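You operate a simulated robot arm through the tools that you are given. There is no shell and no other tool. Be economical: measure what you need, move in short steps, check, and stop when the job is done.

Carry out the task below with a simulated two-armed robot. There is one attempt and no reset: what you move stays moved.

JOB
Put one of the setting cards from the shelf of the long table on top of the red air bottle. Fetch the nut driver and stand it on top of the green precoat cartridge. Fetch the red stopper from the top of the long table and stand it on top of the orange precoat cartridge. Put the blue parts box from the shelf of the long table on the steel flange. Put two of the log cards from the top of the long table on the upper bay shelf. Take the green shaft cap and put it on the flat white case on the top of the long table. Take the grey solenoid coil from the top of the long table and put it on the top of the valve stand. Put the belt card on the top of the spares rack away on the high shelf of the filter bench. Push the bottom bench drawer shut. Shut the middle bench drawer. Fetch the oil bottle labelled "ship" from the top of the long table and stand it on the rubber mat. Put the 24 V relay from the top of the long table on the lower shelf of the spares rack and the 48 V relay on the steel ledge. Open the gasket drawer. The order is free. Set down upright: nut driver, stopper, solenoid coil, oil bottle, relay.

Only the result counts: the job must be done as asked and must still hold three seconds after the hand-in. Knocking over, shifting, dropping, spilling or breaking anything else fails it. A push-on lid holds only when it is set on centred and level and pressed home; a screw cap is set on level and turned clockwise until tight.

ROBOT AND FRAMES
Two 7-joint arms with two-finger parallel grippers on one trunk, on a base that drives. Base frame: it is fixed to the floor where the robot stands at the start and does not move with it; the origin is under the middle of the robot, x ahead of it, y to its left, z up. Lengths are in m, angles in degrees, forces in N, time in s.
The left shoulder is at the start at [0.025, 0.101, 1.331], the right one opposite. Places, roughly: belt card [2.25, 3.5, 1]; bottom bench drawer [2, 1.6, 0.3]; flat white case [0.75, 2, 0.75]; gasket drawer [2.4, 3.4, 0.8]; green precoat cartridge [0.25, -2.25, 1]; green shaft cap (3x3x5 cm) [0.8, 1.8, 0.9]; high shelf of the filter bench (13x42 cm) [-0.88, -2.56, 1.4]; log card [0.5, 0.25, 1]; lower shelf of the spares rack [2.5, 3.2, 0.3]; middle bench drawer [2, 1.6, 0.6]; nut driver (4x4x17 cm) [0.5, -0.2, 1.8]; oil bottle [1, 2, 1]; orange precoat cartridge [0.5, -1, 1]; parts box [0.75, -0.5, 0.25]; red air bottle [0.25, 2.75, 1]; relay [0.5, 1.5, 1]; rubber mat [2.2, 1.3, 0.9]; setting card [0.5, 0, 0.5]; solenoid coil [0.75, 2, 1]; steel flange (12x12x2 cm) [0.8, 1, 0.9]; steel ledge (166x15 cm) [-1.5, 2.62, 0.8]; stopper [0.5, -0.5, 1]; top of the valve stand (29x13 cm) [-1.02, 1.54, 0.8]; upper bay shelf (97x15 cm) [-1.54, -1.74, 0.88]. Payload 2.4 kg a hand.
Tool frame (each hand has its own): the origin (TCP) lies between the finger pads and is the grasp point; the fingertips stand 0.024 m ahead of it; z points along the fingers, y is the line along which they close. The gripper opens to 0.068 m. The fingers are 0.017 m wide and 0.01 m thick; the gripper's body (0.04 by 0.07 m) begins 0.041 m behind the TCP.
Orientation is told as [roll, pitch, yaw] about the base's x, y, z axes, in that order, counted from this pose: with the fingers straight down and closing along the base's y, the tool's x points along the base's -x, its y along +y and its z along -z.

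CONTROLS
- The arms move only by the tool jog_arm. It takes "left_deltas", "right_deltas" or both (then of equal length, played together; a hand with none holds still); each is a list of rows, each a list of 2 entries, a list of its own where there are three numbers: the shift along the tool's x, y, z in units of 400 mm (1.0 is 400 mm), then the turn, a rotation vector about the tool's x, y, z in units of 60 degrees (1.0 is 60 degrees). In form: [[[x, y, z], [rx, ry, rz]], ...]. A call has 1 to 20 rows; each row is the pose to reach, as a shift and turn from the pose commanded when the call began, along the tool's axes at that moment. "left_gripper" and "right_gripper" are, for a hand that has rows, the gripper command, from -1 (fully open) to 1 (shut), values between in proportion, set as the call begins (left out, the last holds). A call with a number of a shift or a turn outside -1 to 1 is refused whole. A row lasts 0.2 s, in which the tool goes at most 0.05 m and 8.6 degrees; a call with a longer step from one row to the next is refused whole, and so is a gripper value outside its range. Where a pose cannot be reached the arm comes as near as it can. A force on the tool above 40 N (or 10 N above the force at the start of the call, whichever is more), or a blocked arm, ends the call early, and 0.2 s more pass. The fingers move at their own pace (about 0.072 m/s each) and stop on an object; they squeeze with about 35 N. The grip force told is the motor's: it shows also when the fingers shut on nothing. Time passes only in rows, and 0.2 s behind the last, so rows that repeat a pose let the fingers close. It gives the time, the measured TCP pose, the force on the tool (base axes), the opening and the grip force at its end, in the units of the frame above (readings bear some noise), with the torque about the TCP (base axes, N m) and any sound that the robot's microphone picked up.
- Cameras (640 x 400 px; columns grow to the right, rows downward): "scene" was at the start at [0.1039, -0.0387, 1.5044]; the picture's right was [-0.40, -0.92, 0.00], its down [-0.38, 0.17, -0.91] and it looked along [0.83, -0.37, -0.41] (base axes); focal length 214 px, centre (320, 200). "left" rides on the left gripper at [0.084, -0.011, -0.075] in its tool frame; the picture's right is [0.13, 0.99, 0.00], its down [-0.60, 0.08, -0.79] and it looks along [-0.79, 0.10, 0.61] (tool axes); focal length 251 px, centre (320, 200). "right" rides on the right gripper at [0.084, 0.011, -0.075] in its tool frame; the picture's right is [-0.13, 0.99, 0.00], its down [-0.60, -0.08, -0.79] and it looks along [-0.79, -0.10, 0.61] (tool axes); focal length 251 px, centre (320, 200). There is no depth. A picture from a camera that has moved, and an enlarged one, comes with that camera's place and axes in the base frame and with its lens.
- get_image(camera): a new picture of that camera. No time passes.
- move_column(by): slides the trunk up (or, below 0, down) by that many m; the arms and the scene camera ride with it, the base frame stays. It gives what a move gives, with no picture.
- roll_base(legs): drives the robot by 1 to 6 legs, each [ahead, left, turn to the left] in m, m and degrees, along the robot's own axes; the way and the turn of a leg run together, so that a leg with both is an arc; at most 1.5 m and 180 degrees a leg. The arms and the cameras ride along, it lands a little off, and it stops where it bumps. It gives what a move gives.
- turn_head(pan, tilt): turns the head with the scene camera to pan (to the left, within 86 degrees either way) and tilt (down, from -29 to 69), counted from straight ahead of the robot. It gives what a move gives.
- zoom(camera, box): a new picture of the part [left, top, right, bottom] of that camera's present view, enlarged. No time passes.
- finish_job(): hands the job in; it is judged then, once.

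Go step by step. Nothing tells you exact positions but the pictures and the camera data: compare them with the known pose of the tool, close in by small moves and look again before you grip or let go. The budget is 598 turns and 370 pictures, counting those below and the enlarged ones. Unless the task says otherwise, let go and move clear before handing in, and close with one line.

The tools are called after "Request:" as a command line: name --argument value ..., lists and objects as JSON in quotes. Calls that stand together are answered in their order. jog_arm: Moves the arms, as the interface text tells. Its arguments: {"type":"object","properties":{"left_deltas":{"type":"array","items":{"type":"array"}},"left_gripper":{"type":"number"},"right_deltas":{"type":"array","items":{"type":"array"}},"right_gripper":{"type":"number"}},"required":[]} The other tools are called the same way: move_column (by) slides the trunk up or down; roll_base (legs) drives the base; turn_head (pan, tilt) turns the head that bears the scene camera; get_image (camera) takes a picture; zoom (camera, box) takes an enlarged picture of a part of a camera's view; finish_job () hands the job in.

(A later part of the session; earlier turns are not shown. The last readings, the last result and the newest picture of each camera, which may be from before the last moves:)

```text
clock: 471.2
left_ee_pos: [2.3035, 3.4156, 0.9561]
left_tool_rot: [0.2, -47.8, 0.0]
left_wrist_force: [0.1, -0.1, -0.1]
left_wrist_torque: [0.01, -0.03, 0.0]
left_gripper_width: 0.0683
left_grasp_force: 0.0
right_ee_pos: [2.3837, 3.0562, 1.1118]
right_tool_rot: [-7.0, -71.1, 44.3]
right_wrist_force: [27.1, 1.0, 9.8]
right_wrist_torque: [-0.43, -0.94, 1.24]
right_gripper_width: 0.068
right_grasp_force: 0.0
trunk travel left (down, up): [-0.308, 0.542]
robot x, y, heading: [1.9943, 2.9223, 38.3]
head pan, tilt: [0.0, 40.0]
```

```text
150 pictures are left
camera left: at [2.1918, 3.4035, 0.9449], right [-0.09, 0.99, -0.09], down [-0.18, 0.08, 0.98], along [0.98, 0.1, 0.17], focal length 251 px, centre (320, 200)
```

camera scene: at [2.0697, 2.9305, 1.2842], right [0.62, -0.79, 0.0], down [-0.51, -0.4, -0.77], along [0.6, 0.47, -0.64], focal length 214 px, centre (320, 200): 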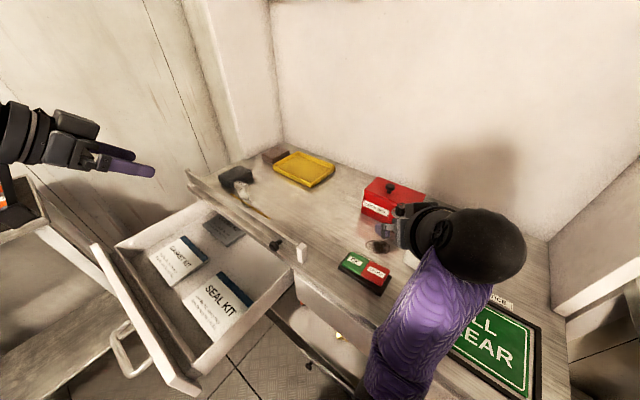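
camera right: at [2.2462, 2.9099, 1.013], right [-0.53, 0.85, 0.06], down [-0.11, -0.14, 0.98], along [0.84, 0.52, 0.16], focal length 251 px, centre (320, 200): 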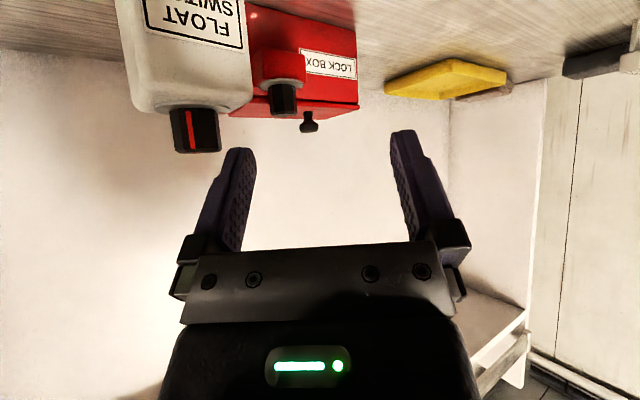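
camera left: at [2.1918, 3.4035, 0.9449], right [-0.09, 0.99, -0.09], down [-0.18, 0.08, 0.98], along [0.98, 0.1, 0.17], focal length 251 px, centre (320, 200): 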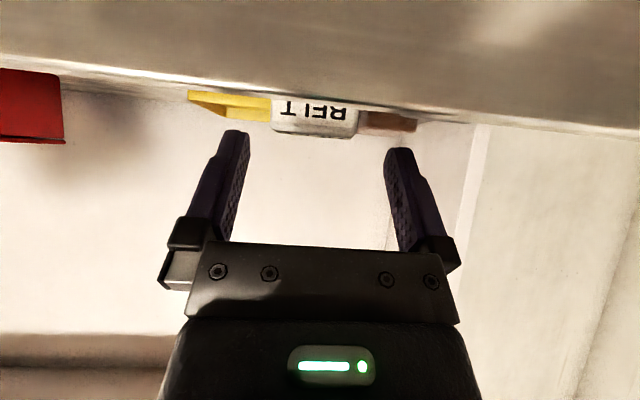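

The right hand touches something on the counter; I lift it at once and look.

Request:
jog_arm --right_deltas '[[[-0.06, 0, -0.02], [0, 0, 0]], [[-0.12, 0, -0.04], [0, 0, 0]], [[-0.18, 0, -0.06], [0, 0, 0]]]'

Request:
get_image --camera "scene"

Request:
get_image --camera "right"

```text
clock: 471.5
left_ee_pos: [2.3023, 3.4147, 0.9577]
left_tool_rot: [0.2, -47.8, 0.0]
left_wrist_force: [0.4, -0.6, 1.0]
left_wrist_torque: [-0.03, 0.01, 0.01]
left_gripper_width: 0.068
left_grasp_force: 0.1
right_ee_pos: [2.3862, 3.0568, 1.1172]
right_tool_rot: [-4.9, -71.4, 41.8]
right_wrist_force: [6.0, 0.3, 1.7]
right_wrist_torque: [-0.06, -0.18, 0.3]
right_gripper_width: 0.0682
right_grasp_force: 0.1
trunk travel left (down, up): [-0.308, 0.542]
robot x, y, heading: [1.9965, 2.917, 38.2]
head pan, tilt: [0.0, 40.0]
stopped in row 1 (right hand): the force on the tool passed its limit at 81 N (the readings are from after the stop); the commanded pose is now the measured one
```

```text
149 pictures are left
camera scene: at [2.1029, 3.0014, 1.242], right [0.62, -0.79, 0.0], down [-0.51, -0.4, -0.77], along [0.6, 0.47, -0.64], focal length 214 px, centre (320, 200)
```

scene: 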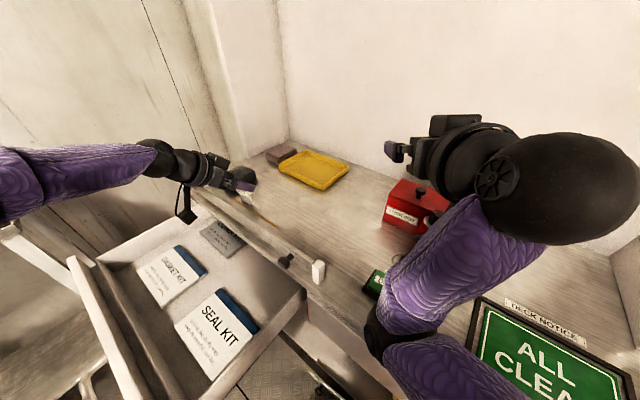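

```text
148 pictures are left
camera right: at [2.302, 3.0051, 1.06], right [-0.57, 0.82, 0.1], down [-0.41, -0.39, 0.83], along [0.71, 0.43, 0.56], focal length 251 px, centre (320, 200)
```

right: 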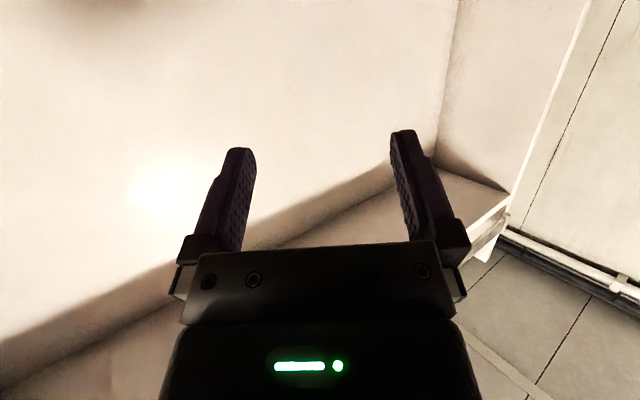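

The right arm only folds on itself (no contact). I lower the left hand onto the belt card.

Request:
jog_arm --left_deltas '[[[0.025, 0, 0.03], [0, 0, 0]], [[0.05, 0, 0.055], [0, 0, 0]], [[0.05, 0, 0.055], [0, 0, 0]]]'

Request:
get_image --camera "left"

```text
clock: 472.3
left_ee_pos: [2.3014, 3.4078, 0.9345]
left_tool_rot: [0.3, -47.8, 0.0]
left_wrist_force: [0.0, 0.0, -0.2]
left_wrist_torque: [-0.03, -0.01, 0.01]
left_gripper_width: 0.0681
left_grasp_force: 0.0
left hand out of reach, approached as far as the arm can: row 1, 2, 3
right_ee_pos: [2.3866, 3.0565, 1.1166]
right_tool_rot: [-4.6, -71.5, 41.7]
right_wrist_force: [6.2, 4.2, 4.6]
right_wrist_torque: [0.08, 0.02, -0.13]
right_gripper_width: 0.0681
right_grasp_force: 0.0
trunk travel left (down, up): [-0.308, 0.542]
robot x, y, heading: [1.9947, 2.9245, 38.3]
head pan, tilt: [0.0, 40.0]
```

```text
147 pictures are left
camera left: at [2.1901, 3.3973, 0.9232], right [-0.09, 0.99, -0.09], down [-0.18, 0.08, 0.98], along [0.98, 0.1, 0.17], focal length 251 px, centre (320, 200)
```

left: 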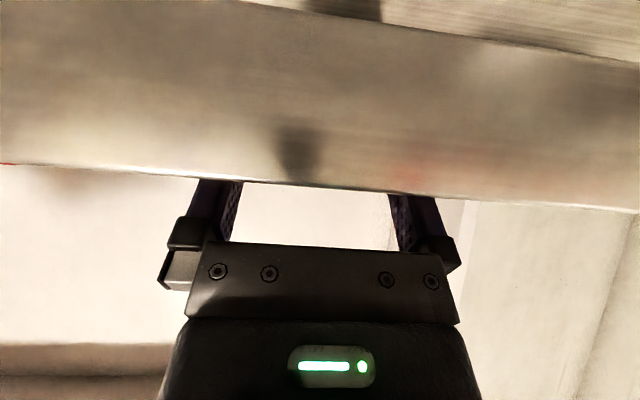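

Request:
jog_arm --left_deltas '[[[0, 0, 0], [0, 0, 0]], [[0, 0, 0], [0, 0, 0]], [[0, 0, 0], [0, 0, 0]], [[0, 0, 0], [0, 0, 0]]]' --left_gripper 1

Request:
zoom --camera "scene" --box '[160, 130, 340, 250]'

```text
clock: 473.3
left_ee_pos: [2.3014, 3.4099, 0.9348]
left_tool_rot: [0.2, -47.8, 0.0]
left_wrist_force: [-0.7, -0.1, 0.5]
left_wrist_torque: [-0.01, 0.02, 0.04]
left_gripper_width: 0.0402
left_grasp_force: 35.2
right_ee_pos: [2.3862, 3.0557, 1.1168]
right_tool_rot: [-4.7, -71.5, 41.8]
right_wrist_force: [5.7, 4.2, 4.3]
right_wrist_torque: [0.04, 0.08, -0.12]
right_gripper_width: 0.0678
right_grasp_force: 0.0
trunk travel left (down, up): [-0.308, 0.542]
robot x, y, heading: [1.9963, 2.9206, 38.3]
head pan, tilt: [0.0, 40.0]
```

```text
3.33 times, centred on (250, 190) of scene
camera zoom: at [2.103, 3.0015, 1.2419], right [0.62, -0.79, 0.0], down [-0.51, -0.4, -0.77], along [0.6, 0.47, -0.64], focal length 715 px, centre (553, 233)
```

zoom: 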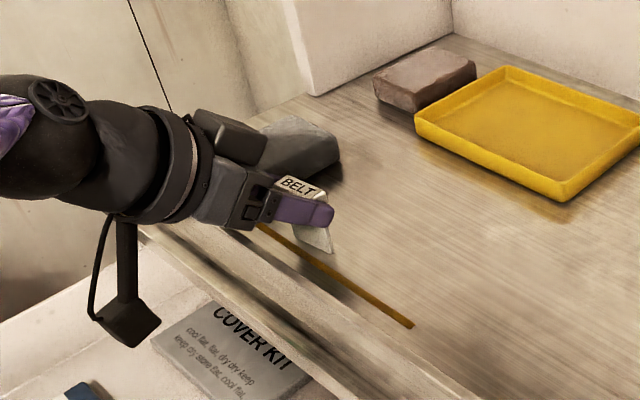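

Gripped. Lift with the trunk, then back away.

Request:
move_column --by 0.25

Request:
get_image --camera "scene"

Request:
get_image --camera "left"

```text
clock: 475.9
left_ee_pos: [2.2922, 3.4014, 1.229]
left_tool_rot: [5.2, -51.4, -3.7]
left_wrist_force: [0.5, -0.9, -0.5]
left_wrist_torque: [0.04, 0.03, -0.02]
left_gripper_width: 0.0399
left_grasp_force: 35.0
right_ee_pos: [2.3858, 3.0557, 1.365]
right_tool_rot: [-4.8, -71.4, 41.9]
right_wrist_force: [0.5, -0.2, -1.4]
right_wrist_torque: [0.01, 0.0, 0.0]
right_gripper_width: 0.068
right_grasp_force: 0.1
trunk travel left (down, up): [-0.558, 0.292]
robot x, y, heading: [1.9983, 2.9177, 38.3]
head pan, tilt: [0.0, 40.0]
```

```text
145 pictures are left
camera scene: at [2.0787, 2.9824, 1.4934], right [0.62, -0.79, 0.0], down [-0.51, -0.4, -0.77], along [0.6, 0.47, -0.64], focal length 214 px, centre (320, 200)
```

scene: 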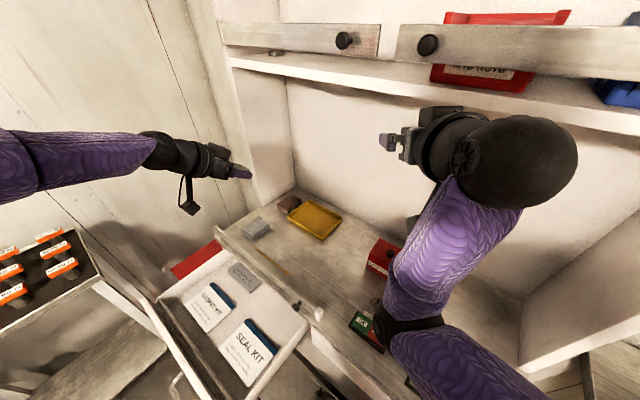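

```text
144 pictures are left
camera left: at [2.1813, 3.3904, 1.209], right [-0.09, 1.0, -0.05], down [-0.25, 0.02, 0.97], along [0.97, 0.09, 0.24], focal length 251 px, centre (320, 200)
```

left: 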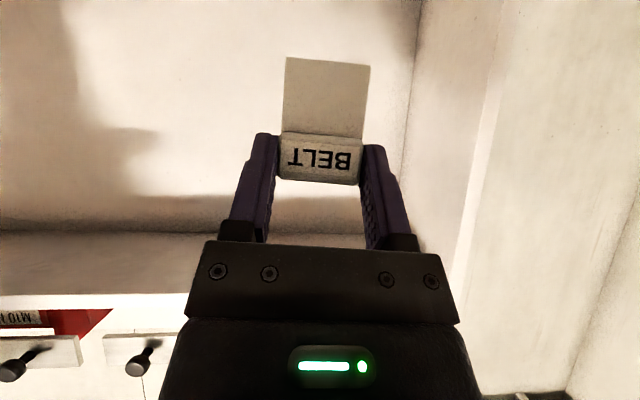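

Belt card held. I back away into the aisle and turn to face the table from behind.

Request:
roll_base --legs '[[-0.5, 0, 0], [-0.51, -0.37, 0]]'

Request:
turn_head --pan 60 --tilt 35

Request:
get_image --camera "scene"

Request:
turn_head --pan -60 --tilt 35

Request:
get_image --camera "scene"

```text
clock: 482.1
left_ee_pos: [1.706, 2.4742, 1.2292]
left_tool_rot: [5.1, -51.4, -3.1]
left_wrist_force: [-0.1, -0.5, -0.6]
left_wrist_torque: [0.02, -0.01, 0.02]
left_gripper_width: 0.039
left_grasp_force: 34.6
right_ee_pos: [1.8046, 2.131, 1.3665]
right_tool_rot: [-4.9, -71.5, 42.5]
right_wrist_force: [0.4, -0.3, 0.5]
right_wrist_torque: [0.0, -0.03, -0.02]
right_gripper_width: 0.068
right_grasp_force: 0.1
trunk travel left (down, up): [-0.558, 0.292]
robot x, y, heading: [1.4175, 1.9933, 38.8]
head pan, tilt: [0.0, 40.0]
```

```text
clock: 483.4
left_ee_pos: [1.707, 2.4752, 1.2291]
left_tool_rot: [5.1, -51.3, -3.0]
left_wrist_force: [0.7, 0.1, -0.9]
left_wrist_torque: [0.01, 0.01, 0.0]
left_gripper_width: 0.0391
left_grasp_force: 34.9
right_ee_pos: [1.8042, 2.1337, 1.3664]
right_tool_rot: [-4.8, -71.5, 42.4]
right_wrist_force: [0.3, -0.4, 1.1]
right_wrist_torque: [0.0, -0.03, 0.0]
right_gripper_width: 0.0681
right_grasp_force: 0.0
trunk travel left (down, up): [-0.558, 0.292]
robot x, y, heading: [1.4177, 1.9947, 38.9]
head pan, tilt: [60.0, 35.0]
```

```text
143 pictures are left
camera scene: at [1.419, 2.0885, 1.501], right [0.99, 0.15, 0.0], down [0.09, -0.57, -0.82], along [-0.13, 0.81, -0.57], focal length 214 px, centre (320, 200)
```

scene: 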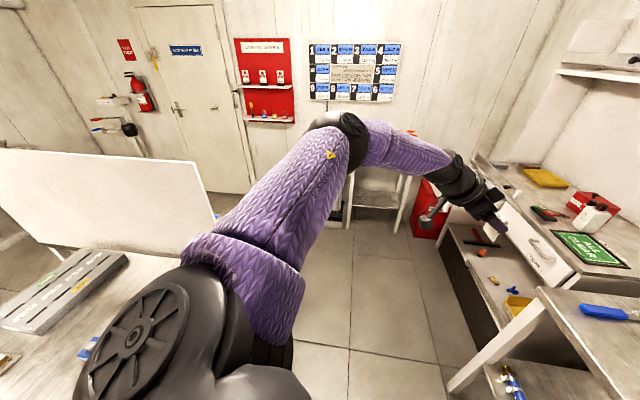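

```text
clock: 485.4
left_ee_pos: [1.7075, 2.475, 1.2304]
left_tool_rot: [5.1, -51.4, -3.0]
left_wrist_force: [0.1, 0.4, -0.8]
left_wrist_torque: [0.04, 0.0, 0.0]
left_gripper_width: 0.0393
left_grasp_force: 35.1
right_ee_pos: [1.8047, 2.1325, 1.3672]
right_tool_rot: [-4.8, -71.5, 42.5]
right_wrist_force: [0.2, 1.0, 0.5]
right_wrist_torque: [0.0, -0.03, -0.01]
right_gripper_width: 0.0683
right_grasp_force: 0.0
trunk travel left (down, up): [-0.558, 0.292]
robot x, y, heading: [1.4151, 1.996, 38.9]
head pan, tilt: [-60.0, 35.0]
```

```text
142 pictures are left
camera scene: at [1.5147, 1.9697, 1.501], right [-0.36, -0.93, 0.0], down [-0.54, 0.21, -0.82], along [0.76, -0.3, -0.57], focal length 214 px, centre (320, 200)
```

scene: 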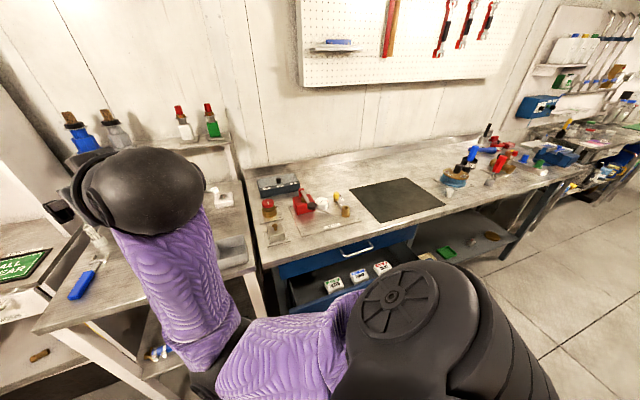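

I'm facing the bench; its middle drawer is open. I turn to heading 0 and look at the drawers.

Request:
roll_base --legs '[[0, 0, -38.9], [0, -0.25, 0]]'

Request:
turn_head --pan -10 --tilt 45

Request:
get_image --camera "scene"

```text
clock: 489.0
left_ee_pos: [1.9459, 1.9415, 1.2293]
left_tool_rot: [5.2, -51.3, -41.6]
left_wrist_force: [-0.2, -0.3, -0.5]
left_wrist_torque: [0.02, -0.04, 0.0]
left_gripper_width: 0.0389
left_grasp_force: 34.6
right_ee_pos: [1.8089, 1.6115, 1.3665]
right_tool_rot: [-4.8, -71.4, 3.9]
right_wrist_force: [-0.5, -0.9, -0.2]
right_wrist_torque: [-0.04, 0.03, 0.01]
right_gripper_width: 0.0678
right_grasp_force: 0.0
trunk travel left (down, up): [-0.558, 0.292]
robot x, y, heading: [1.4199, 1.7407, 0.4]
head pan, tilt: [-60.0, 35.0]
```

```text
clock: 490.2
left_ee_pos: [1.9456, 1.9413, 1.2283]
left_tool_rot: [5.0, -51.5, -41.5]
left_wrist_force: [0.2, 0.1, 0.1]
left_wrist_torque: [-0.03, 0.0, -0.02]
left_gripper_width: 0.0393
left_grasp_force: 35.0
right_ee_pos: [1.809, 1.6127, 1.3659]
right_tool_rot: [-4.8, -71.5, 4.1]
right_wrist_force: [-0.2, -0.3, 0.0]
right_wrist_torque: [-0.02, -0.02, -0.01]
right_gripper_width: 0.0676
right_grasp_force: 0.0
trunk travel left (down, up): [-0.558, 0.292]
robot x, y, heading: [1.4229, 1.7469, 0.3]
head pan, tilt: [-10.0, 45.0]
```

```text
141 pictures are left
camera scene: at [1.5173, 1.7292, 1.4862], right [-0.17, -0.99, 0.0], down [-0.7, 0.12, -0.71], along [0.7, -0.12, -0.71], focal length 214 px, centre (320, 200)
```

scene: 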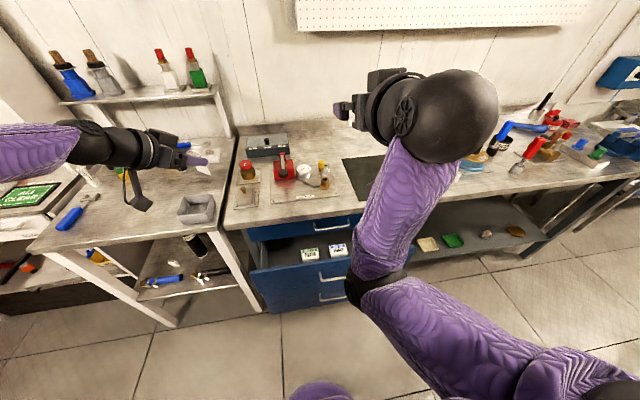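

Middle and bottom drawers protrude to x≈1.93. I retract the left hand, close the right one, lower the trunk and push with the base.

Request:
jog_arm --left_deltas '[[[0.05, -0.07, -0.06], [0, 0, 0]], [[0.1, -0.14, -0.12], [0, 0, 0]], [[0.15, -0.21, -0.18], [0, 0, 0]], [[0.2, -0.28, -0.24], [0, 0, 0]]]' --right_deltas '[[[0.08, 0.02, 0.02], [0, 0, 0]], [[0.16, 0.04, 0.04], [0, 0, 0]], [[0.24, 0.06, 0.06], [0, 0, 0]], [[0.32, 0.08, 0.08], [0, 0, 0]]]' --right_gripper 1

Request:
move_column --by -0.4

Request:
get_image --camera "scene"

```text
clock: 491.2
left_ee_pos: [1.7755, 1.9293, 1.2194]
left_tool_rot: [5.2, -51.6, -41.7]
left_wrist_force: [-0.7, 0.3, 0.1]
left_wrist_torque: [0.0, -0.03, 0.01]
left_gripper_width: 0.039
left_grasp_force: 35.1
right_ee_pos: [1.7985, 1.6382, 1.2372]
right_tool_rot: [-6.7, -72.2, 5.6]
right_wrist_force: [0.3, -0.3, -0.4]
right_wrist_torque: [0.01, -0.01, -0.01]
right_gripper_width: 0.0
right_grasp_force: 23.8
trunk travel left (down, up): [-0.558, 0.292]
robot x, y, heading: [1.4181, 1.7434, 0.1]
head pan, tilt: [-10.0, 45.0]
```

```text
clock: 495.0
left_ee_pos: [1.7785, 1.9294, 0.8197]
left_tool_rot: [5.1, -51.4, -41.5]
left_wrist_force: [0.4, 0.5, -0.2]
left_wrist_torque: [-0.02, -0.01, -0.01]
left_gripper_width: 0.0389
left_grasp_force: 35.4
right_ee_pos: [1.8114, 1.6362, 0.7893]
right_tool_rot: [-8.5, -64.2, 7.5]
right_wrist_force: [0.1, -0.5, 0.1]
right_wrist_torque: [0.04, -0.02, 0.01]
right_gripper_width: 0.0001
right_grasp_force: 23.3
trunk travel left (down, up): [-0.158, 0.692]
robot x, y, heading: [1.418, 1.7405, 0.5]
head pan, tilt: [-10.0, 45.0]
```

```text
140 pictures are left
camera scene: at [1.5852, 1.7297, 1.082], right [-0.17, -0.99, 0.0], down [-0.7, 0.12, -0.71], along [0.7, -0.12, -0.71], focal length 214 px, centre (320, 200)
```

scene: 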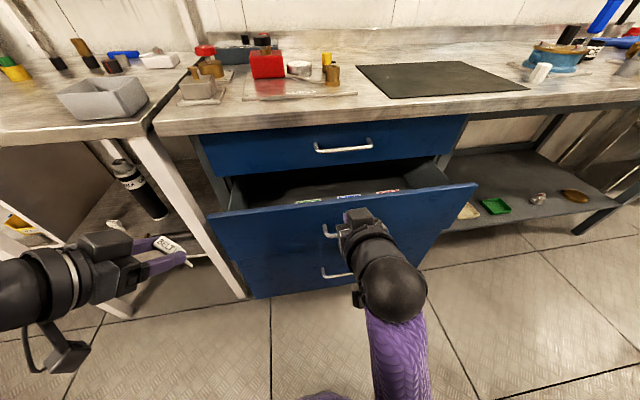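

Request:
jog_arm --right_deltas '[[[0.08, 0.05, 0.04], [0, 0, 0]], [[0.16, 0.1, 0.08], [0, 0, 0]], [[0.24, 0.15, 0.12], [0, 0, 0]], [[0.32, 0.2, 0.16], [0, 0, 0]], [[0.38, 0.2, 0.186], [0, 0, 0]]]'

Request:
get_image --camera "scene"

```text
clock: 495.6
left_ee_pos: [1.7782, 1.9301, 0.8195]
left_tool_rot: [5.1, -51.4, -41.5]
left_wrist_force: [-0.4, 0.0, 0.0]
left_wrist_torque: [-0.02, -0.05, 0.02]
left_gripper_width: 0.0389
left_grasp_force: 35.2
right_ee_pos: [1.8496, 1.6628, 0.7733]
right_tool_rot: [-26.5, -73.1, 25.0]
right_wrist_force: [-0.5, -0.1, -0.2]
right_wrist_torque: [0.0, 0.01, 0.01]
right_gripper_width: 0.0
right_grasp_force: 23.6
trunk travel left (down, up): [-0.158, 0.692]
robot x, y, heading: [1.4144, 1.744, 0.1]
head pan, tilt: [-10.0, 45.0]
stopped in row 3 (right hand): the arm was blocked; the commanded pose is now the measured one
```

```text
139 pictures are left
camera scene: at [1.5852, 1.7297, 1.082], right [-0.17, -0.99, 0.0], down [-0.7, 0.12, -0.71], along [0.7, -0.12, -0.71], focal length 214 px, centre (320, 200)
```

scene: 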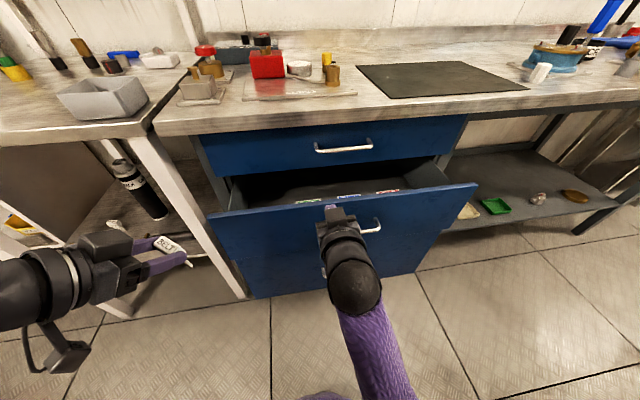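

Request:
jog_arm --right_deltas '[[[0.03, -0.1, 0], [0, 0, 0]], [[0.08, -0.2, 0.01], [0, 0, 0]], [[0.16, -0.283, 0.02], [0, 0, 0]], [[0.26, -0.283, 0.03], [0, 0, 0]], [[0.36, -0.283, 0.04], [0, 0, 0]], [[0.444, -0.283, 0.047], [0, 0, 0]]]'

Request:
get_image --camera "scene"

```text
clock: 497.0
left_ee_pos: [1.7779, 1.9289, 0.8205]
left_tool_rot: [5.2, -51.4, -41.6]
left_wrist_force: [0.3, -0.3, -0.7]
left_wrist_torque: [0.01, -0.01, -0.02]
left_gripper_width: 0.0389
left_grasp_force: 34.4
right_ee_pos: [1.8178, 1.5253, 0.6101]
right_tool_rot: [-26.2, -73.3, 24.4]
right_wrist_force: [0.1, 0.7, -0.6]
right_wrist_torque: [0.03, 0.0, 0.01]
right_gripper_width: 0.0
right_grasp_force: 23.6
trunk travel left (down, up): [-0.158, 0.692]
robot x, y, heading: [1.4177, 1.7448, 0.2]
head pan, tilt: [-10.0, 45.0]
```

```text
138 pictures are left
camera scene: at [1.5853, 1.7297, 1.082], right [-0.17, -0.99, 0.0], down [-0.7, 0.12, -0.71], along [0.7, -0.12, -0.71], focal length 214 px, centre (320, 200)
```

scene: 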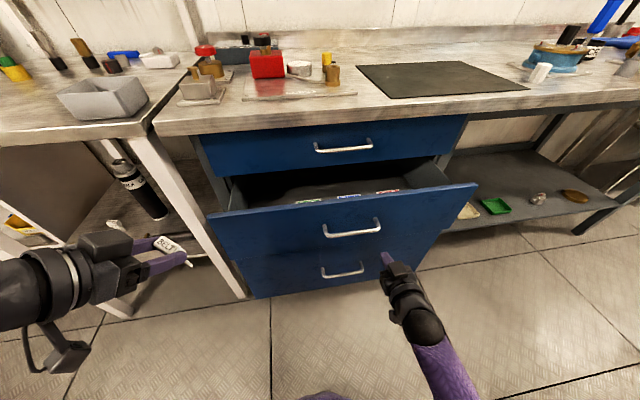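

Aligned beside the middle handle. I push forward with the base.

Request:
roll_base --legs '[[0.19, 0, 0]]'

Request:
get_image --camera "scene"

```text
clock: 498.6
left_ee_pos: [1.9668, 1.9325, 0.8201]
left_tool_rot: [5.0, -51.5, -41.3]
left_wrist_force: [0.5, 1.0, 0.0]
left_wrist_torque: [-0.03, -0.01, 0.02]
left_gripper_width: 0.0392
left_grasp_force: 34.7
right_ee_pos: [2.0062, 1.5293, 0.6102]
right_tool_rot: [-26.0, -73.4, 24.6]
right_wrist_force: [0.3, -0.1, 0.1]
right_wrist_torque: [-0.02, 0.02, 0.0]
right_gripper_width: 0.0
right_grasp_force: 23.5
trunk travel left (down, up): [-0.158, 0.692]
robot x, y, heading: [1.6066, 1.7404, 0.5]
head pan, tilt: [-10.0, 45.0]
```

```text
137 pictures are left
camera scene: at [1.7735, 1.7319, 1.082], right [-0.16, -0.99, 0.0], down [-0.7, 0.12, -0.71], along [0.7, -0.12, -0.71], focal length 214 px, centre (320, 200)
```

scene: 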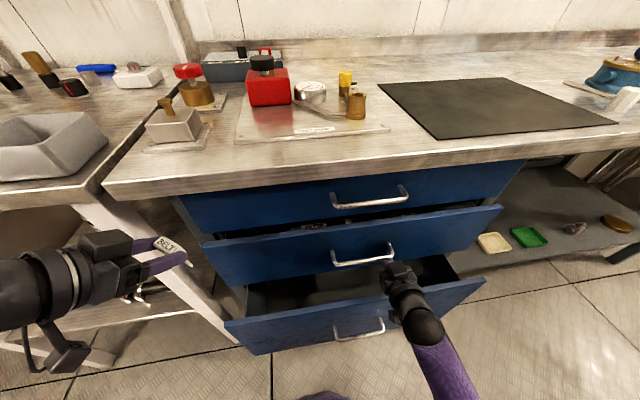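

Request:
roll_base --legs '[[0.045, 0, 0]]'

Request:
zoom --camera "scene" --box '[90, 120, 570, 400]'

```text
clock: 499.5
left_ee_pos: [2.0039, 1.9316, 0.8198]
left_tool_rot: [5.1, -51.5, -41.5]
left_wrist_force: [-0.3, 0.1, 0.7]
left_wrist_torque: [0.03, 0.02, 0.0]
left_gripper_width: 0.0389
left_grasp_force: 35.1
right_ee_pos: [2.04, 1.5284, 0.6085]
right_tool_rot: [-25.6, -73.1, 24.1]
right_wrist_force: [-9.4, 1.2, 4.5]
right_wrist_torque: [0.04, -0.13, 0.07]
right_gripper_width: 0.0
right_grasp_force: 24.2
trunk travel left (down, up): [-0.158, 0.692]
robot x, y, heading: [1.647, 1.7469, 0.6]
head pan, tilt: [-10.0, 45.0]
stopped in leg 1: the force on the tool passed its limit at 117 N (the readings are from after the stop); the commanded pose is now the measured one
```

```text
1.33 times, centred on (330, 260) of scene
camera zoom: at [1.8109, 1.7321, 1.0821], right [-0.17, -0.99, 0.0], down [-0.7, 0.12, -0.71], along [0.7, -0.12, -0.71], focal length 286 px, centre (307, 120)
```

zoom: 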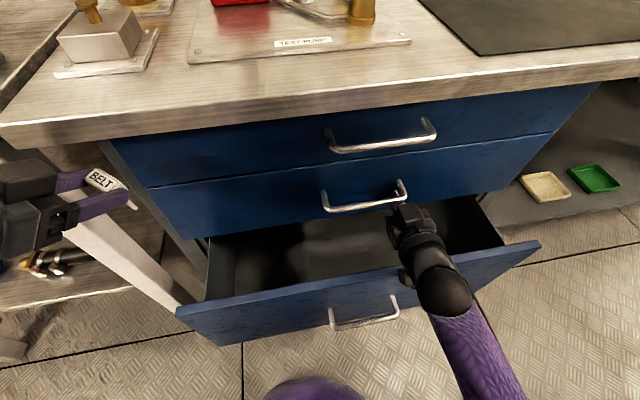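

Middle drawer is shut. Now the bottom one: back off, lower the hand, push.

Request:
roll_base --legs '[[-0.24, 0, 0]]'

Request:
jog_arm --right_deltas '[[[0.09, 0.012, 0.025], [0, 0, 0]], [[0.18, 0.024, 0.05], [0, 0, 0]], [[0.27, 0.036, 0.075], [0, 0, 0]], [[0.37, 0.049, 0.098], [0, 0, 0]], [[0.37, 0.049, 0.098], [0, 0, 0]]]'

Request:
roll_base --legs '[[0.19, 0, 0]]'

Request:
get_image --camera "scene"

```text
clock: 501.3
left_ee_pos: [1.7638, 1.9308, 0.8194]
left_tool_rot: [5.1, -51.4, -41.5]
left_wrist_force: [0.1, -0.7, -0.7]
left_wrist_torque: [0.0, -0.02, -0.02]
left_gripper_width: 0.0389
left_grasp_force: 34.8
right_ee_pos: [1.8031, 1.5262, 0.6092]
right_tool_rot: [-25.6, -73.1, 24.2]
right_wrist_force: [-0.1, -0.9, -0.1]
right_wrist_torque: [-0.01, 0.0, 0.01]
right_gripper_width: 0.0
right_grasp_force: 23.6
trunk travel left (down, up): [-0.158, 0.692]
robot x, y, heading: [1.4071, 1.7429, 0.5]
head pan, tilt: [-10.0, 45.0]
```

```text
clock: 502.5
left_ee_pos: [1.7658, 1.9308, 0.8195]
left_tool_rot: [5.2, -51.3, -41.4]
left_wrist_force: [0.0, -0.2, -0.8]
left_wrist_torque: [0.02, 0.01, 0.02]
left_gripper_width: 0.0391
left_grasp_force: 35.0
right_ee_pos: [1.7988, 1.5274, 0.4647]
right_tool_rot: [-25.6, -73.3, 24.3]
right_wrist_force: [0.4, 0.5, 0.2]
right_wrist_torque: [0.01, -0.04, 0.03]
right_gripper_width: 0.0
right_grasp_force: 24.1
right hand out of reach, approached as far as the arm can: row 4, 5
trunk travel left (down, up): [-0.158, 0.692]
robot x, y, heading: [1.4039, 1.7467, 0.5]
head pan, tilt: [-10.0, 45.0]
```

```text
clock: 504.1
left_ee_pos: [1.9547, 1.9343, 0.8206]
left_tool_rot: [5.1, -51.4, -41.0]
left_wrist_force: [-0.6, 0.2, -0.2]
left_wrist_torque: [-0.01, 0.02, 0.03]
left_gripper_width: 0.0389
left_grasp_force: 35.3
right_ee_pos: [1.9895, 1.5334, 0.4651]
right_tool_rot: [-25.6, -73.1, 24.4]
right_wrist_force: [0.4, 0.7, -0.2]
right_wrist_torque: [-0.02, 0.03, 0.01]
right_gripper_width: 0.0
right_grasp_force: 23.5
trunk travel left (down, up): [-0.158, 0.692]
robot x, y, heading: [1.5979, 1.7475, 0.9]
head pan, tilt: [-10.0, 45.0]
```

```text
135 pictures are left
camera scene: at [1.7626, 1.7331, 1.082], right [-0.16, -0.99, 0.0], down [-0.7, 0.11, -0.71], along [0.7, -0.11, -0.71], focal length 214 px, centre (320, 200)
```

scene: 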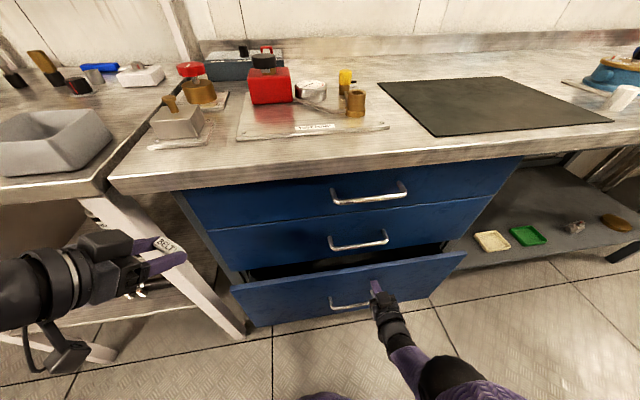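

Request:
roll_base --legs '[[0.06, 0, -0.5]]'

Request:
get_image --camera "scene"

```text
clock: 505.1
left_ee_pos: [2.0134, 1.932, 0.8192]
left_tool_rot: [5.0, -51.4, -41.5]
left_wrist_force: [-0.8, 0.4, 0.0]
left_wrist_torque: [-0.01, 0.0, 0.0]
left_gripper_width: 0.039
left_grasp_force: 35.2
right_ee_pos: [2.0411, 1.5286, 0.462]
right_tool_rot: [-25.2, -72.9, 23.4]
right_wrist_force: [0.1, -0.5, -1.2]
right_wrist_torque: [0.03, 0.0, -0.02]
right_gripper_width: 0.0001
right_grasp_force: 23.7
trunk travel left (down, up): [-0.158, 0.692]
robot x, y, heading: [1.6509, 1.7483, 0.1]
head pan, tilt: [-10.0, 45.0]
stopped in leg 1: the force on the tool passed its limit at 75 N (the readings are from after the stop); the commanded pose is now the measured one
```

```text
134 pictures are left
camera scene: at [1.8198, 1.732, 1.0819], right [-0.17, -0.99, 0.0], down [-0.7, 0.12, -0.71], along [0.7, -0.12, -0.71], focal length 214 px, centre (320, 200)
```

scene: 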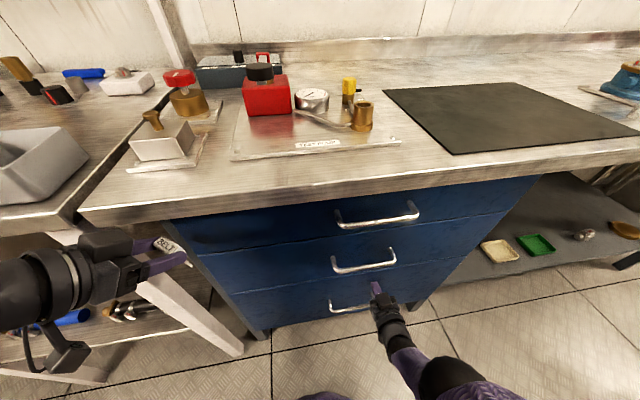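

Both drawers are shut. I back off, raise, restore the right hand and turn toward the table for the SHIP bottle.

Request:
roll_base --legs '[[-0.27, 0, 0]]'

Request:
move_column --by 0.33

Request:
jog_arm --right_deltas '[[[-0.08, -0.01, -0.03], [-0.01, 0.07, 0.02]], [[-0.17, -0.02, -0.07], [-0.02, 0.15, 0.03]], [[-0.25, -0.04, -0.11], [-0.03, 0.22, 0.05]], [[-0.34, -0.05, -0.14], [-0.045, 0.3, 0.07]], [[-0.42, -0.06, -0.18], [-0.055, 0.37, 0.085]], [[-0.506, -0.07, -0.216], [-0.065, 0.44, 0.1]]]' --right_gripper -1

Request:
roll_base --legs '[[0, 0, -179.8]]'

Request:
turn_head --pan 0 --tilt 40

Request:
get_image --camera "scene"

```text
clock: 507.0
left_ee_pos: [1.7492, 1.9278, 0.8182]
left_tool_rot: [5.1, -51.4, -41.9]
left_wrist_force: [0.5, -0.6, 0.1]
left_wrist_torque: [0.01, 0.01, -0.02]
left_gripper_width: 0.039
left_grasp_force: 34.8
right_ee_pos: [1.7735, 1.526, 0.4621]
right_tool_rot: [-25.0, -72.9, 23.1]
right_wrist_force: [0.5, -0.3, -0.1]
right_wrist_torque: [0.02, -0.01, 0.02]
right_gripper_width: 0.0
right_grasp_force: 23.9
trunk travel left (down, up): [-0.158, 0.692]
robot x, y, heading: [1.3867, 1.7464, 0.0]
head pan, tilt: [-10.0, 45.0]
```

```text
clock: 510.3
left_ee_pos: [1.7486, 1.929, 1.1491]
left_tool_rot: [5.1, -51.4, -41.9]
left_wrist_force: [0.3, -0.1, -0.5]
left_wrist_torque: [-0.01, 0.01, 0.01]
left_gripper_width: 0.039
left_grasp_force: 35.1
right_ee_pos: [1.8097, 1.5276, 0.8588]
right_tool_rot: [-51.1, -81.1, 48.6]
right_wrist_force: [0.1, 0.5, 0.1]
right_wrist_torque: [0.01, 0.0, -0.04]
right_gripper_width: 0.0
right_grasp_force: 23.2
trunk travel left (down, up): [-0.488, 0.362]
robot x, y, heading: [1.3816, 1.749, -0.4]
head pan, tilt: [-10.0, 45.0]
```

```text
clock: 511.7
left_ee_pos: [1.7476, 1.9286, 1.1505]
left_tool_rot: [5.2, -51.4, -41.9]
left_wrist_force: [-1.3, 0.0, -0.8]
left_wrist_torque: [0.0, 0.0, -0.04]
left_gripper_width: 0.039
left_grasp_force: 34.6
right_ee_pos: [1.7397, 1.5274, 1.0716]
right_tool_rot: [-0.1, -57.7, -0.5]
right_wrist_force: [0.6, 0.3, -0.3]
right_wrist_torque: [-0.01, -0.02, 0.02]
right_gripper_width: 0.0681
right_grasp_force: 0.1
trunk travel left (down, up): [-0.488, 0.362]
robot x, y, heading: [1.3916, 1.7454, -0.3]
head pan, tilt: [-10.0, 45.0]
```

```text
clock: 519.2
left_ee_pos: [1.0494, 1.5232, 1.1498]
left_tool_rot: [5.1, -51.4, 144.9]
left_wrist_force: [-0.5, 0.6, -0.5]
left_wrist_torque: [-0.02, 0.0, -0.01]
left_gripper_width: 0.039
left_grasp_force: 34.9
right_ee_pos: [1.0086, 1.923, 1.0725]
right_tool_rot: [-0.1, -57.9, -173.6]
right_wrist_force: [0.1, 0.1, 0.2]
right_wrist_torque: [0.0, 0.01, -0.03]
right_gripper_width: 0.0681
right_grasp_force: 0.1
trunk travel left (down, up): [-0.488, 0.362]
robot x, y, heading: [1.3843, 1.7454, -173.3]
head pan, tilt: [-10.0, 45.0]
```

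```text
clock: 519.9
left_ee_pos: [1.0484, 1.5228, 1.1498]
left_tool_rot: [5.1, -51.4, 144.9]
left_wrist_force: [0.6, -0.2, 0.2]
left_wrist_torque: [0.01, -0.02, -0.01]
left_gripper_width: 0.0388
left_grasp_force: 35.1
right_ee_pos: [1.0093, 1.9221, 1.0719]
right_tool_rot: [-0.1, -57.8, -173.5]
right_wrist_force: [-0.6, 0.3, -0.2]
right_wrist_torque: [0.02, -0.02, -0.03]
right_gripper_width: 0.0679
right_grasp_force: 0.0
trunk travel left (down, up): [-0.488, 0.362]
robot x, y, heading: [1.3864, 1.7428, -173.2]
head pan, tilt: [0.0, 40.0]
```

```text
133 pictures are left
camera scene: at [1.2832, 1.7329, 1.4232], right [-0.12, 0.99, 0.0], down [0.64, 0.07, -0.77], along [-0.76, -0.09, -0.64], focal length 214 px, centre (320, 200)
```

scene: 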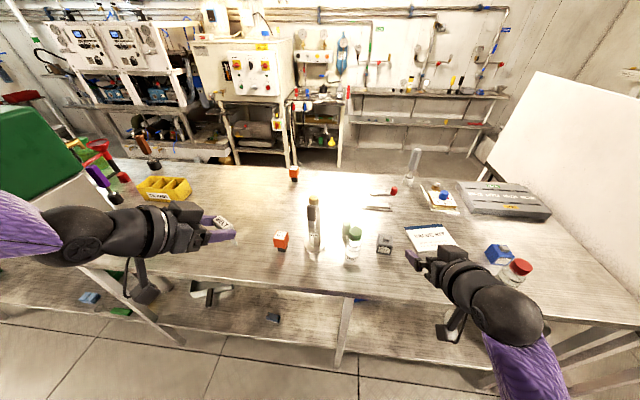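

Request:
zoom --camera "scene" --box '[260, 170, 460, 290]'

```text
3.20 times, centred on (360, 230) of scene
camera zoom: at [1.2832, 1.7329, 1.4232], right [-0.12, 0.99, 0.0], down [0.64, 0.07, -0.77], along [-0.76, -0.09, -0.64], focal length 686 px, centre (192, 104)
```

zoom: 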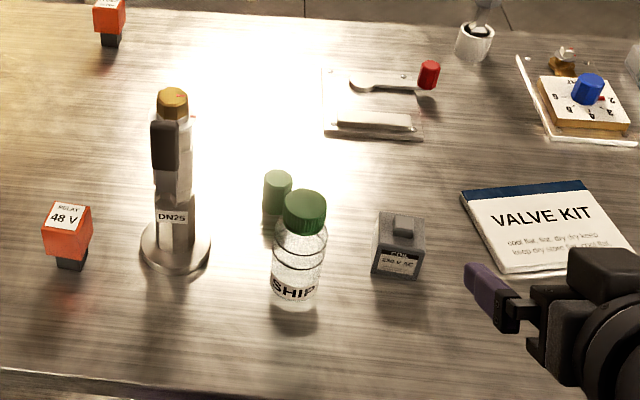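

Bottle SHIP at (0.89,1.785), cap top ≈0.997. I move in with the right hand.

Request:
roll_base --legs '[[0.1, 0.09, -6.6]]'

Request:
get_image --camera "right"

```text
clock: 521.2
left_ee_pos: [0.9295, 1.4704, 1.1493]
left_tool_rot: [5.0, -51.4, 138.2]
left_wrist_force: [0.0, 0.3, -0.4]
left_wrist_torque: [0.02, 0.0, -0.02]
left_gripper_width: 0.0389
left_grasp_force: 34.7
right_ee_pos: [0.9366, 1.8718, 1.0711]
right_tool_rot: [-0.1, -57.8, 179.8]
right_wrist_force: [0.1, -0.5, 0.2]
right_wrist_torque: [-0.05, 0.0, 0.0]
right_gripper_width: 0.0679
right_grasp_force: 0.1
trunk travel left (down, up): [-0.488, 0.362]
robot x, y, heading: [1.2924, 1.6555, -180.0]
head pan, tilt: [0.0, 40.0]
```

```text
131 pictures are left
camera right: at [1.0437, 1.8612, 1.04], right [-0.07, -0.99, 0.11], down [0.35, 0.08, 0.93], along [-0.93, 0.11, 0.34], focal length 251 px, centre (320, 200)
```

right: 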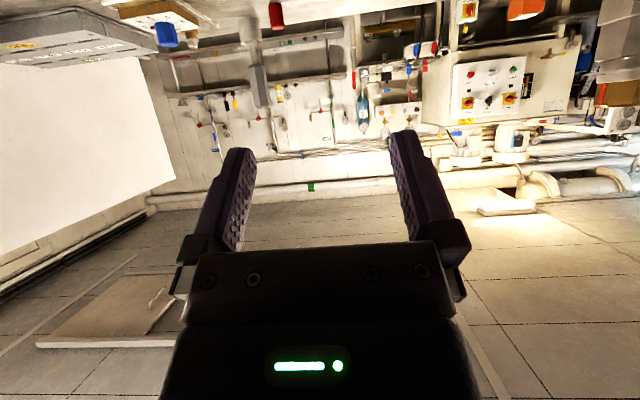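

Request:
jog_arm --right_deltas '[[[0.02, 0.07, 0.01], [0, 0, 0]], [[0.08, 0.14, 0.04], [0, 0, 0]], [[0.15, 0.2175, 0.09], [0, 0, 0]], [[0.24, 0.2175, 0.15], [0, 0, 0]], [[0.32, 0.2175, 0.2], [0, 0, 0]], [[0.32, 0.2175, 0.2], [0, 0, 0]]]'

Request:
get_image --camera "right"

```text
clock: 522.6
left_ee_pos: [0.9298, 1.4688, 1.1496]
left_tool_rot: [5.0, -51.5, 138.3]
left_wrist_force: [0.4, -0.3, -0.7]
left_wrist_torque: [0.0, 0.01, 0.0]
left_gripper_width: 0.0392
left_grasp_force: 34.7
right_ee_pos: [0.9367, 1.7825, 0.9208]
right_tool_rot: [-0.1, -57.9, 179.8]
right_wrist_force: [0.5, 0.6, 0.4]
right_wrist_torque: [0.01, 0.01, 0.0]
right_gripper_width: 0.0681
right_grasp_force: 0.0
trunk travel left (down, up): [-0.488, 0.362]
robot x, y, heading: [1.2933, 1.6522, -179.8]
head pan, tilt: [0.0, 40.0]
```

```text
130 pictures are left
camera right: at [1.0442, 1.7718, 0.8894], right [-0.07, -0.99, 0.11], down [0.35, 0.08, 0.93], along [-0.93, 0.11, 0.34], focal length 251 px, centre (320, 200)
```

right: 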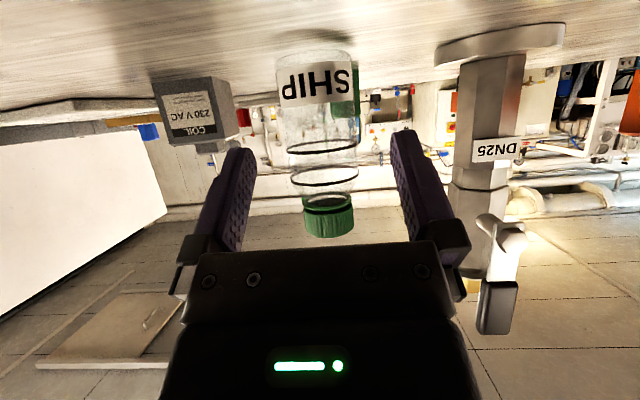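

Request:
jog_arm --right_deltas '[[[-0.03, 0, 0.048], [0, 0, 0]], [[-0.06, 0, 0.095], [0, 0, 0]], [[-0.06, 0, 0.095], [0, 0, 0]]]'

Request:
jog_arm --right_deltas '[[[0, 0, 0], [0, 0, 0]], [[0, 0, 0], [0, 0, 0]], [[0, 0, 0], [0, 0, 0]], [[0, 0, 0], [0, 0, 0]]]' --right_gripper 1

Request:
get_image --camera "right"

```text
clock: 523.4
left_ee_pos: [0.929, 1.4701, 1.1497]
left_tool_rot: [5.2, -51.4, 138.3]
left_wrist_force: [-0.3, 0.2, -0.4]
left_wrist_torque: [0.0, -0.01, 0.01]
left_gripper_width: 0.0389
left_grasp_force: 35.0
right_ee_pos: [0.8902, 1.785, 0.919]
right_tool_rot: [-0.1, -57.9, 179.7]
right_wrist_force: [-0.2, -0.8, -0.1]
right_wrist_torque: [-0.01, 0.0, 0.03]
right_gripper_width: 0.0681
right_grasp_force: 0.2
trunk travel left (down, up): [-0.488, 0.362]
robot x, y, heading: [1.29, 1.6506, -180.0]
head pan, tilt: [0.0, 40.0]
```

```text
clock: 524.4
left_ee_pos: [0.9308, 1.4701, 1.1498]
left_tool_rot: [5.1, -51.4, 138.3]
left_wrist_force: [-0.4, 1.0, 0.7]
left_wrist_torque: [0.01, 0.0, 0.02]
left_gripper_width: 0.0388
left_grasp_force: 35.1
right_ee_pos: [0.8907, 1.7851, 0.9189]
right_tool_rot: [-0.1, -57.9, 179.8]
right_wrist_force: [0.9, -0.3, 0.7]
right_wrist_torque: [-0.02, 0.02, 0.02]
right_gripper_width: 0.0464
right_grasp_force: 35.4
trunk travel left (down, up): [-0.488, 0.362]
robot x, y, heading: [1.2923, 1.6545, -180.2]
head pan, tilt: [0.0, 40.0]
```

```text
129 pictures are left
camera right: at [0.9983, 1.7746, 0.8878], right [-0.07, -0.99, 0.11], down [0.35, 0.08, 0.93], along [-0.93, 0.11, 0.34], focal length 251 px, centre (320, 200)
```

right: 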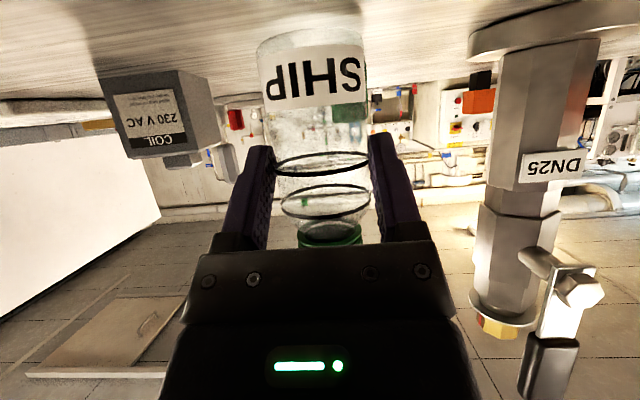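

Gripped. Lift, back off, turn to the bench and approach the rubber mat (x 2.11–2.45, y 0.9–1.43).

Request:
move_column --by 0.15

Request:
roll_base --legs '[[-0.1, 0, 0], [0, 0, 179.8]]'

Request:
roll_base --legs '[[0, -0.2, 0], [0.24, 0, 0]]'

Request:
turn_head --pan -15 --tilt 40

Request:
get_image --camera "scene"

```text
clock: 526.1
left_ee_pos: [0.93, 1.4703, 1.2998]
left_tool_rot: [5.1, -51.4, 138.3]
left_wrist_force: [0.8, 0.3, -0.5]
left_wrist_torque: [0.02, 0.0, 0.02]
left_gripper_width: 0.039
left_grasp_force: 35.1
right_ee_pos: [0.8913, 1.7866, 1.0714]
right_tool_rot: [-0.1, -57.7, 179.7]
right_wrist_force: [0.2, -0.3, -0.4]
right_wrist_torque: [0.02, 0.0, 0.03]
right_gripper_width: 0.0461
right_grasp_force: 34.7
trunk travel left (down, up): [-0.638, 0.212]
robot x, y, heading: [1.2924, 1.6499, -180.2]
head pan, tilt: [0.0, 40.0]
```

```text
clock: 534.4
left_ee_pos: [1.7721, 1.7922, 1.3]
left_tool_rot: [5.2, -51.4, -48.8]
left_wrist_force: [0.9, -1.2, -1.0]
left_wrist_torque: [-0.01, -0.02, -0.04]
left_gripper_width: 0.0389
left_grasp_force: 35.5
right_ee_pos: [1.7731, 1.4741, 1.0698]
right_tool_rot: [0.0, -58.0, -7.2]
right_wrist_force: [0.1, 0.0, -0.2]
right_wrist_torque: [0.02, 0.02, 0.0]
right_gripper_width: 0.0463
right_grasp_force: 35.3
trunk travel left (down, up): [-0.638, 0.212]
robot x, y, heading: [1.3917, 1.6513, -7.0]
head pan, tilt: [0.0, 40.0]
```

```text
clock: 537.3
left_ee_pos: [1.9861, 1.5663, 1.3008]
left_tool_rot: [5.0, -51.5, -48.5]
left_wrist_force: [0.0, -0.6, -0.4]
left_wrist_torque: [0.01, 0.02, 0.05]
left_gripper_width: 0.0391
left_grasp_force: 35.2
right_ee_pos: [1.9869, 1.2457, 1.07]
right_tool_rot: [-0.2, -57.9, -7.1]
right_wrist_force: [-0.3, 0.9, 0.1]
right_wrist_torque: [0.04, -0.04, 0.0]
right_gripper_width: 0.046
right_grasp_force: 34.6
trunk travel left (down, up): [-0.638, 0.212]
robot x, y, heading: [1.6014, 1.4249, -6.6]
head pan, tilt: [0.0, 40.0]
```

```text
clock: 538.1
left_ee_pos: [1.9847, 1.5652, 1.2997]
left_tool_rot: [5.1, -51.4, -48.6]
left_wrist_force: [0.2, -1.1, -0.6]
left_wrist_torque: [-0.02, 0.01, 0.03]
left_gripper_width: 0.0389
left_grasp_force: 34.9
right_ee_pos: [1.9862, 1.2476, 1.0707]
right_tool_rot: [-0.1, -57.8, -7.1]
right_wrist_force: [0.0, 0.2, -0.6]
right_wrist_torque: [-0.01, 0.08, 0.0]
right_gripper_width: 0.0458
right_grasp_force: 35.2
trunk travel left (down, up): [-0.638, 0.212]
robot x, y, heading: [1.6045, 1.4296, -6.7]
head pan, tilt: [-15.0, 40.0]
```

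```text
128 pictures are left
camera scene: at [1.6986, 1.3915, 1.5736], right [-0.37, -0.93, 0.0], down [-0.6, 0.24, -0.77], along [0.71, -0.28, -0.64], focal length 214 px, centre (320, 200)
```

scene: 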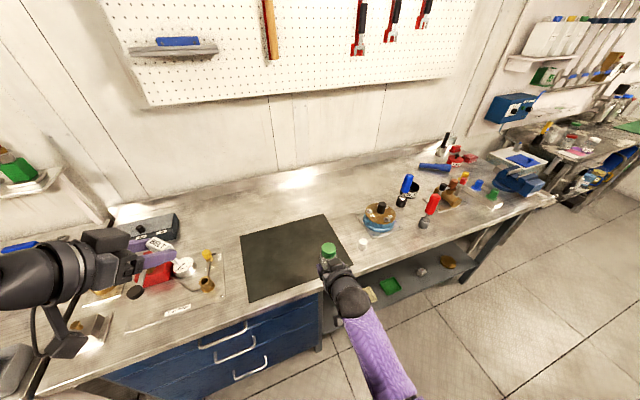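

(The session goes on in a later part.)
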